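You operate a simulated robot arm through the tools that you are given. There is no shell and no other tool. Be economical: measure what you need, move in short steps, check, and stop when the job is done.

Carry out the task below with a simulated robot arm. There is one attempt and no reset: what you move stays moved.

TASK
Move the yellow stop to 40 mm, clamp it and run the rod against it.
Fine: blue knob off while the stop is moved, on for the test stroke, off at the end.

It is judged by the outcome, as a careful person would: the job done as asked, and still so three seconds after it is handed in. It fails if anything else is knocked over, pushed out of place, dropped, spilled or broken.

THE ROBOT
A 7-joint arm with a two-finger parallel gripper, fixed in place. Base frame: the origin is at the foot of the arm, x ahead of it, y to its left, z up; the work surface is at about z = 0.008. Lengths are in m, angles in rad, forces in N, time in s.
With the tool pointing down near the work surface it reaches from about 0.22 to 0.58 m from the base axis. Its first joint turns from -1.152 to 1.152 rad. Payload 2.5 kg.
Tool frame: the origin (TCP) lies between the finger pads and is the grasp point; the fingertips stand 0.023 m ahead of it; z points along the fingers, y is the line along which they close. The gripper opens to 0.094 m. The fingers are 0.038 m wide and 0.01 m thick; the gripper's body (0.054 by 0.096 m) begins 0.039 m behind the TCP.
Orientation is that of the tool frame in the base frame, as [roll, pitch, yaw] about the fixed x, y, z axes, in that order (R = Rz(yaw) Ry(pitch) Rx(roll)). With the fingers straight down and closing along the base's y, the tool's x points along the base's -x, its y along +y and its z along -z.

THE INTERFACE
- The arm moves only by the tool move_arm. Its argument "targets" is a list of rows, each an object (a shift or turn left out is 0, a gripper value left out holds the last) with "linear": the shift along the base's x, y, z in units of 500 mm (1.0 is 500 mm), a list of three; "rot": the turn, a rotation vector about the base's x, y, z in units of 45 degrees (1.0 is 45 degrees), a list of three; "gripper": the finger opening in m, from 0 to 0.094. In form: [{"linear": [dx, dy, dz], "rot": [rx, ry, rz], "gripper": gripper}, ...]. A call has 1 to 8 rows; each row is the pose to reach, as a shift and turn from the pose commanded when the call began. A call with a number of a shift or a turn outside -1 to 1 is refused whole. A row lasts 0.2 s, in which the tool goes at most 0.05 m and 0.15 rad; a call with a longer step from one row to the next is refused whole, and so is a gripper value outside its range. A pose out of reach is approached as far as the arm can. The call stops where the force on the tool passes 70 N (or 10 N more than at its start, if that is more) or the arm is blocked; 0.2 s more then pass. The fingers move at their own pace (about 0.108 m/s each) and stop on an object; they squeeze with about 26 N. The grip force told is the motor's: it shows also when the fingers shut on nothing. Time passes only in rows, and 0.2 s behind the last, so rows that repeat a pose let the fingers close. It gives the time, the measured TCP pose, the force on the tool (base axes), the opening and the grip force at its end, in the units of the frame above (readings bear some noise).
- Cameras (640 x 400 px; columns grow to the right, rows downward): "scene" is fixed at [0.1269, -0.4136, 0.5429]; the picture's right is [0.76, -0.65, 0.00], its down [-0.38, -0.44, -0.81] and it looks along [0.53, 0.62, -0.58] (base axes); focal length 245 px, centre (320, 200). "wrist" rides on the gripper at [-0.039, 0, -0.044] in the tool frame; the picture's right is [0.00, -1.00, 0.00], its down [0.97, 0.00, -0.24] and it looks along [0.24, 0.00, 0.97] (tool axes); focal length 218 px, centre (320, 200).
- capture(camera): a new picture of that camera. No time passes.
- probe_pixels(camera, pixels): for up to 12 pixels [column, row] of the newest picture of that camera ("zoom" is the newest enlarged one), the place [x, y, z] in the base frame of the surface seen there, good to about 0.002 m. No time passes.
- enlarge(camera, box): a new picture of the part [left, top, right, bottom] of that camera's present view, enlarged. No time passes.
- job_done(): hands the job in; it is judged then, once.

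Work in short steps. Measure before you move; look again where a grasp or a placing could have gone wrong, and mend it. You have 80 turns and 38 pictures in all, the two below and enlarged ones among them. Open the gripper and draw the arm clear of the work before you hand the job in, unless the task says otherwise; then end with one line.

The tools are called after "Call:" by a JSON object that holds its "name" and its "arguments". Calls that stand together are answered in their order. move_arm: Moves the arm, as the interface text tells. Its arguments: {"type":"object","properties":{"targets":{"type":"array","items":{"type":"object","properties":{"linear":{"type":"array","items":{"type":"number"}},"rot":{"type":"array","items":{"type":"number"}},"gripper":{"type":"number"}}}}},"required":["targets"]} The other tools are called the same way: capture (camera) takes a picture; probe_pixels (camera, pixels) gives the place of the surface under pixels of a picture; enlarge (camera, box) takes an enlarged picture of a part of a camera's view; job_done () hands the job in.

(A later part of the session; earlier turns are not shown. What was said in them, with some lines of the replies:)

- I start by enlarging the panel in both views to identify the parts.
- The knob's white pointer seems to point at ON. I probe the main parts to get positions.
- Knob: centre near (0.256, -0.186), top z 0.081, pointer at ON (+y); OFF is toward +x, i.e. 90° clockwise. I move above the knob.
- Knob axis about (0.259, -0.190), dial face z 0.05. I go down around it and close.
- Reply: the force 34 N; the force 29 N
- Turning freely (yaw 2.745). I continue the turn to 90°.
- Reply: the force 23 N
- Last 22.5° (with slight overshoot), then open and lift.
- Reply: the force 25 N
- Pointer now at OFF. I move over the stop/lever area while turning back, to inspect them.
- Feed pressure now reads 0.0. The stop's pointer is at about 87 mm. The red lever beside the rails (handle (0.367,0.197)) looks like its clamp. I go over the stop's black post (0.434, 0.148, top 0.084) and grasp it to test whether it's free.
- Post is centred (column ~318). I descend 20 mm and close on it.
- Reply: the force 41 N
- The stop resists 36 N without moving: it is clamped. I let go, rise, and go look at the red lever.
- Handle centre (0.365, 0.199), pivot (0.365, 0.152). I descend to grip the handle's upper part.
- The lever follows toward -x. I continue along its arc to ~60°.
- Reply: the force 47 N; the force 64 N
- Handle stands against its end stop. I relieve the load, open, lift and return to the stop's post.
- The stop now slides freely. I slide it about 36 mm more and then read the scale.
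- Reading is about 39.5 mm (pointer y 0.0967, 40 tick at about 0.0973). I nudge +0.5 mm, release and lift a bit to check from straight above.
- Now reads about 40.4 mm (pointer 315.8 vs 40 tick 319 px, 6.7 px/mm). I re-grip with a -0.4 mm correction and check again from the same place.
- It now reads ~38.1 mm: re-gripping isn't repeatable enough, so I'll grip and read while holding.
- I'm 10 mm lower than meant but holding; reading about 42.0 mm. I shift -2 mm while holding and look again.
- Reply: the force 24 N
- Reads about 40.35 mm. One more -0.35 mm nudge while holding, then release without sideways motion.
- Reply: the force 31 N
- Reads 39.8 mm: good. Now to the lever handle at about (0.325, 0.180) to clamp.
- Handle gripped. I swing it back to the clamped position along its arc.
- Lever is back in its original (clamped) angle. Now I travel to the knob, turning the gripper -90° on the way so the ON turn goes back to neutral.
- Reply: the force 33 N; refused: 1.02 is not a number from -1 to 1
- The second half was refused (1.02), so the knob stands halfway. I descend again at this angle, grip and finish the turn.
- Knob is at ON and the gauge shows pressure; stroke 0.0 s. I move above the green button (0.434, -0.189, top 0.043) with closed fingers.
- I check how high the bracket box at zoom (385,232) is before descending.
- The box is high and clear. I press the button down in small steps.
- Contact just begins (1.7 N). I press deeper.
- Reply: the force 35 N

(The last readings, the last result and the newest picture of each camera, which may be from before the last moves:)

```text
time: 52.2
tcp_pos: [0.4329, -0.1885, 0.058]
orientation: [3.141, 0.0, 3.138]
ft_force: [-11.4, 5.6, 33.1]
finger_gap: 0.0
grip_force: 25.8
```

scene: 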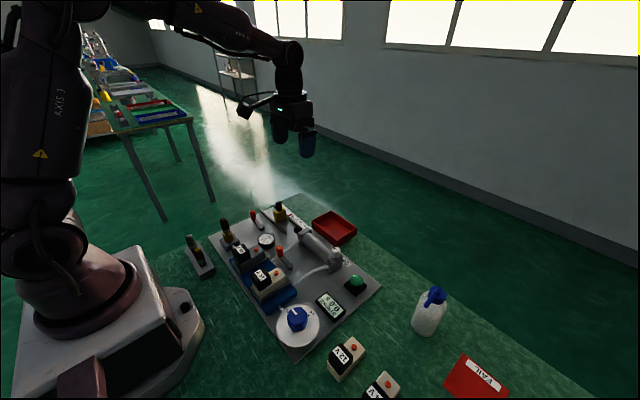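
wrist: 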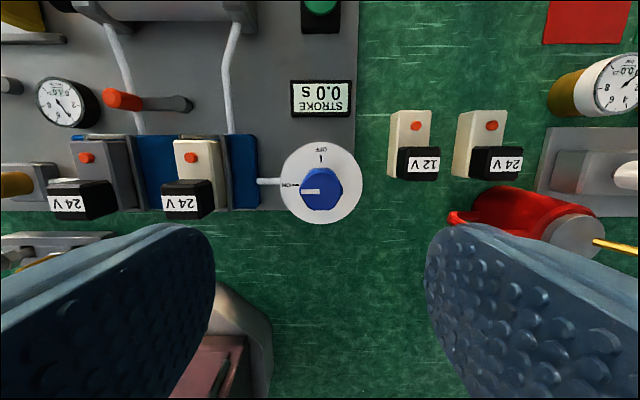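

Call:
{"name": "move_arm", "arguments": {"targets": [{"linear": [0, 0, 0]}, {"linear": [0, 0, 0]}, {"linear": [0, 0, 0]}]}}

Call:
{"name": "enlarge", "arguments": {"camera": "scene", "box": [240, 190, 370, 310]}}

```text
time: 53.0
tcp_pos: [0.4339, -0.1881, 0.0554]
orientation: [-3.141, 0.003, 3.138]
ft_force: [-11.0, 7.6, 39.8]
finger_gap: 0.0
grip_force: 25.8
```

```text
3.33 times, centred on (305, 250) of scene
```

zoom: 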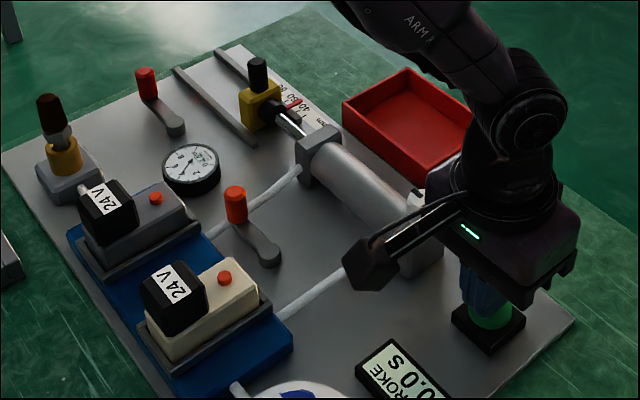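

The rod is extending against the stop. I hold a little longer, then lift and look at the display and stop from above.

Call:
{"name": "move_arm", "arguments": {"targets": [{"linear": [0, 0, 0]}, {"linear": [0, 0, 0]}, {"linear": [0, 0, 0]}, {"linear": [0, 0, 0]}, {"linear": [0, 0, 0]}, {"linear": [0, 0, 0]}]}}

Call:
{"name": "move_arm", "arguments": {"targets": [{"linear": [0, 0, 0.08]}, {"linear": [0, 0, 0.17]}, {"linear": [0, 0.04, 0.26]}, {"linear": [-0.04, 0.12, 0.3]}, {"linear": [-0.05, 0.2, 0.34]}, {"linear": [-0.05, 0.28, 0.36]}, {"linear": [-0.05, 0.36, 0.36]}, {"linear": [-0.05, 0.44, 0.36]}]}}

Call:
{"name": "capture", "arguments": {"camera": "wrist"}}

```text
time: 54.4
tcp_pos: [0.4331, -0.1874, 0.0563]
orientation: [-3.14, 0.004, 3.137]
ft_force: [-8.3, 8.4, 37.9]
finger_gap: 0.0
grip_force: 25.8
```

```text
time: 56.2
tcp_pos: [0.4062, 0.0324, 0.2362]
orientation: [3.141, 0.0, 3.137]
ft_force: [-0.5, 0.1, 0.3]
finger_gap: 0.0002
grip_force: 25.5
```

```text
4 pictures are left
```

wrist: 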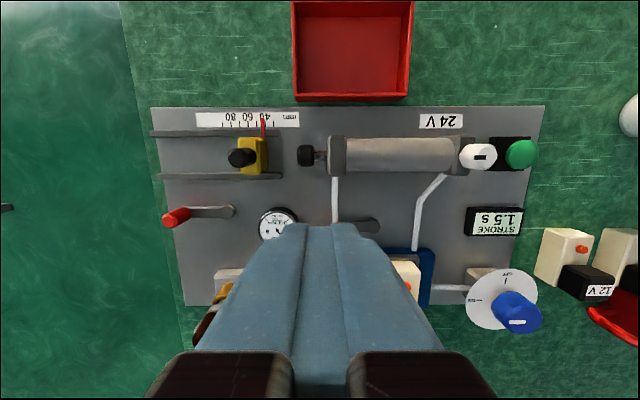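

Stroke display shows 1.5 s, the rod has returned, stop still at the 40 mark. Now back to the knob to turn it OFF.

Call:
{"name": "probe_pixels", "arguments": {"camera": "wrist", "pixels": [[263, 124], [263, 130], [263, 135], [274, 125], [230, 125], [239, 125], [247, 125], [255, 125]]}}

Call:
{"name": "move_arm", "arguments": {"targets": [{"linear": [-0.04, -0.056, 0], "gripper": 0.07}, {"linear": [-0.08, -0.112, 0]}, {"linear": [-0.12, -0.168, 0]}, {"linear": [-0.16, -0.224, 0]}, {"linear": [-0.2, -0.28, 0]}, {"linear": [-0.24, -0.336, 0]}, {"linear": [-0.28, -0.392, 0]}, {"linear": [-0.296, -0.442, -0.04]}]}}

```text
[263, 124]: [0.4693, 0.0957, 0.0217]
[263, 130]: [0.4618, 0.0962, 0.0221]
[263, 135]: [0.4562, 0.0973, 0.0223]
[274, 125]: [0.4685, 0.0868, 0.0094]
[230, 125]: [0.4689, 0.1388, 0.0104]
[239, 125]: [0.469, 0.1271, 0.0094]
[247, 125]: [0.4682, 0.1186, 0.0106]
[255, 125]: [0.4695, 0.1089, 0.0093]
```

```text
time: 58.0
tcp_pos: [0.2584, -0.1895, 0.2122]
orientation: [-3.141, 0.0, 3.138]
ft_force: [0.0, -0.3, 0.7]
finger_gap: 0.0699
grip_force: 0.0
```

Call:
{"name": "move_arm", "arguments": {"targets": [{"linear": [0.001, 0.001, -0.09]}, {"linear": [0.001, 0.001, -0.18]}, {"linear": [0.001, 0.001, -0.268]}, {"linear": [0.001, 0.001, -0.268], "gripper": 0}, {"linear": [0.001, 0.001, -0.268], "gripper": 0}, {"linear": [0.001, 0.001, -0.268], "gripper": 0}]}}

Call:
{"name": "move_arm", "arguments": {"targets": [{"rot": [0, 0, -0.16]}, {"rot": [0, 0, -0.33]}, {"rot": [0, 0, -0.5]}, {"rot": [0, 0, -0.66]}, {"rot": [0, 0, -0.83]}, {"rot": [0, 0, -1.0]}]}}

Call:
{"name": "move_arm", "arguments": {"targets": [{"rot": [0, 0, -0.16]}, {"rot": [0, 0, -0.33]}, {"rot": [0, 0, -0.5]}, {"rot": [0, 0, -0.66]}, {"rot": [0, 0, -0.83]}, {"rot": [0, 0, -1.0]}, {"rot": [0, 0, -1.0]}]}}

```text
time: 59.4
tcp_pos: [0.2626, -0.1892, 0.0806]
orientation: [-3.135, 0.002, 3.134]
ft_force: [-0.1, -28.5, -23.1]
finger_gap: 0.0396
grip_force: 45.5
```

```text
time: 60.8
tcp_pos: [0.2617, -0.1918, 0.0825]
orientation: [-3.141, 0.009, 2.347]
ft_force: [-3.1, -27.7, 6.4]
finger_gap: 0.0399
grip_force: 44.7
```

```text
time: 62.4
tcp_pos: [0.2599, -0.1894, 0.0803]
orientation: [-3.14, 0.001, 1.564]
ft_force: [-7.6, -14.6, 2.5]
finger_gap: 0.0398
grip_force: 44.6
```

Call:
{"name": "move_arm", "arguments": {"targets": [{"gripper": 0.07}, {"gripper": 0.07}, {"linear": [0, 0, 0.1]}, {"linear": [0, 0, 0.2]}, {"linear": [0, 0, 0.3]}]}}

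Call:
{"name": "capture", "arguments": {"camera": "wrist"}}

```text
time: 63.6
tcp_pos: [0.2592, -0.189, 0.2335]
orientation: [-3.141, 0.001, 1.566]
ft_force: [-1.2, -0.1, 0.0]
finger_gap: 0.0703
grip_force: 0.1
```

```text
3 pictures are left
```

wrist: 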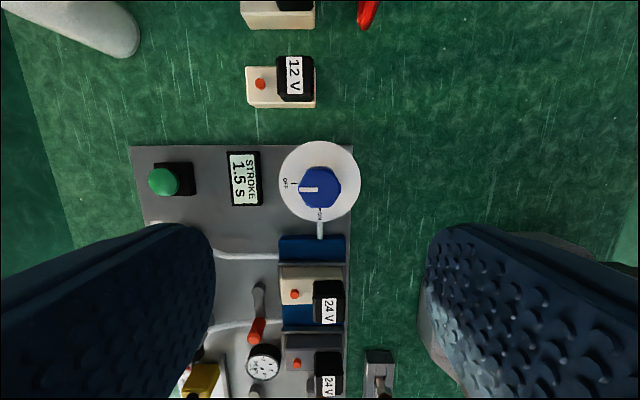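

Knob is at OFF. I go above the stop for a final reading.

Call:
{"name": "move_arm", "arguments": {"targets": [{"linear": [0.026, 0.04, 0], "rot": [0, 0, 0.16]}, {"linear": [0.052, 0.08, 0], "rot": [0, 0, 0.33]}, {"linear": [0.078, 0.13, 0], "rot": [0, 0, 0.5]}, {"linear": [0.104, 0.18, 0], "rot": [0, 0, 0.66]}, {"linear": [0.13, 0.23, 0], "rot": [0, 0, 0.83]}, {"linear": [0.156, 0.28, 0], "rot": [0, 0, 1.0]}]}}

Call:
{"name": "move_arm", "arguments": {"targets": [{"linear": [0.033, 0.048, -0.01], "rot": [0, 0, 0.16]}, {"linear": [0.066, 0.096, -0.02], "rot": [0, 0, 0.33]}, {"linear": [0.1, 0.145, -0.03], "rot": [0, 0, 0.5]}, {"linear": [0.133, 0.193, -0.04], "rot": [0, 0, 0.66]}, {"linear": [0.166, 0.242, -0.07], "rot": [0, 0, 0.83]}, {"linear": [0.2, 0.29, -0.1], "rot": [0, 0, 1.0]}, {"linear": [0.2, 0.29, -0.1], "rot": [0, 0, 1.0]}]}}

Call:
{"name": "enlarge", "arguments": {"camera": "wrist", "box": [260, 100, 380, 180]}}

```text
time: 65.0
tcp_pos: [0.3397, -0.0491, 0.2332]
orientation: [-3.141, 0.0, 2.356]
ft_force: [-0.2, -0.2, 1.4]
finger_gap: 0.0701
grip_force: 0.0
```

```text
time: 66.6
tcp_pos: [0.4395, 0.096, 0.1793]
orientation: [3.141, 0.0, 3.139]
ft_force: [0.0, -0.1, -0.2]
finger_gap: 0.0698
grip_force: 0.1
```

```text
5.00 times, centred on (320, 140) of wrist
```

zoom: 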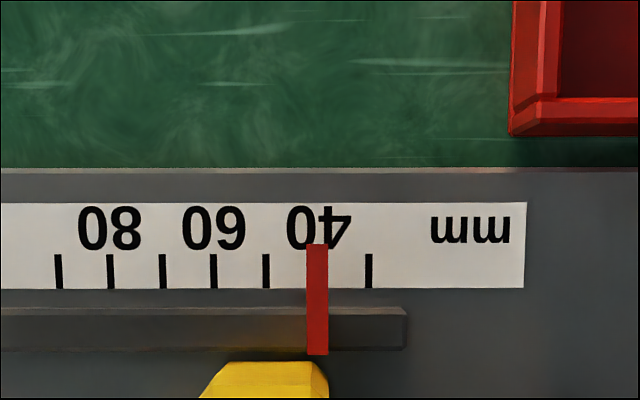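

The pointer (col 317) sits on the 40 tick (317.3), so the stop held. I raise the arm clear and take a last overall look.

Call:
{"name": "move_arm", "arguments": {"targets": [{"linear": [0, 0, 0.09], "gripper": 0.09}, {"linear": [0, -0.03, 0.18]}, {"linear": [0, -0.06, 0.27]}, {"linear": [0, -0.06, 0.27]}]}}

Call:
{"name": "enlarge", "arguments": {"camera": "scene", "box": [180, 190, 400, 360]}}

```text
time: 67.6
tcp_pos: [0.4381, 0.0667, 0.3165]
orientation: [3.141, 0.0, 3.137]
ft_force: [0.8, 0.4, 0.4]
finger_gap: 0.0899
grip_force: 0.0
```

```text
2.35 times, centred on (290, 275) of scene
```

zoom: 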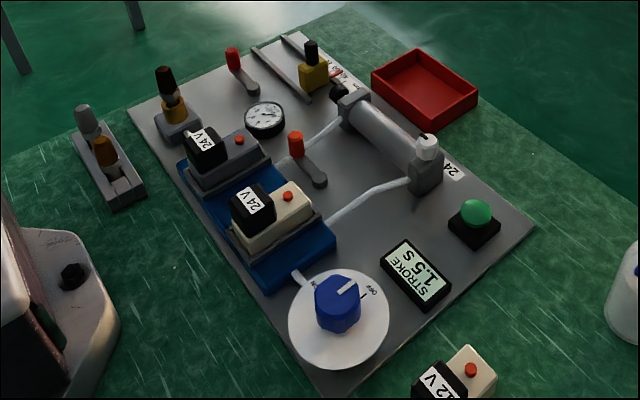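

Stop clamped at 40 mm, test stroke done, knob OFF, and everything else is in place; I hand in.

Call:
{"name": "job_done", "arguments": {}}

```text
The job is handed in.
```

The yellow stop is clamped at 40 mm and held there when the rod ran against it (the display read 1.5 s). The blue knob was off while the stop was moved, on for the test stroke, and is off now.
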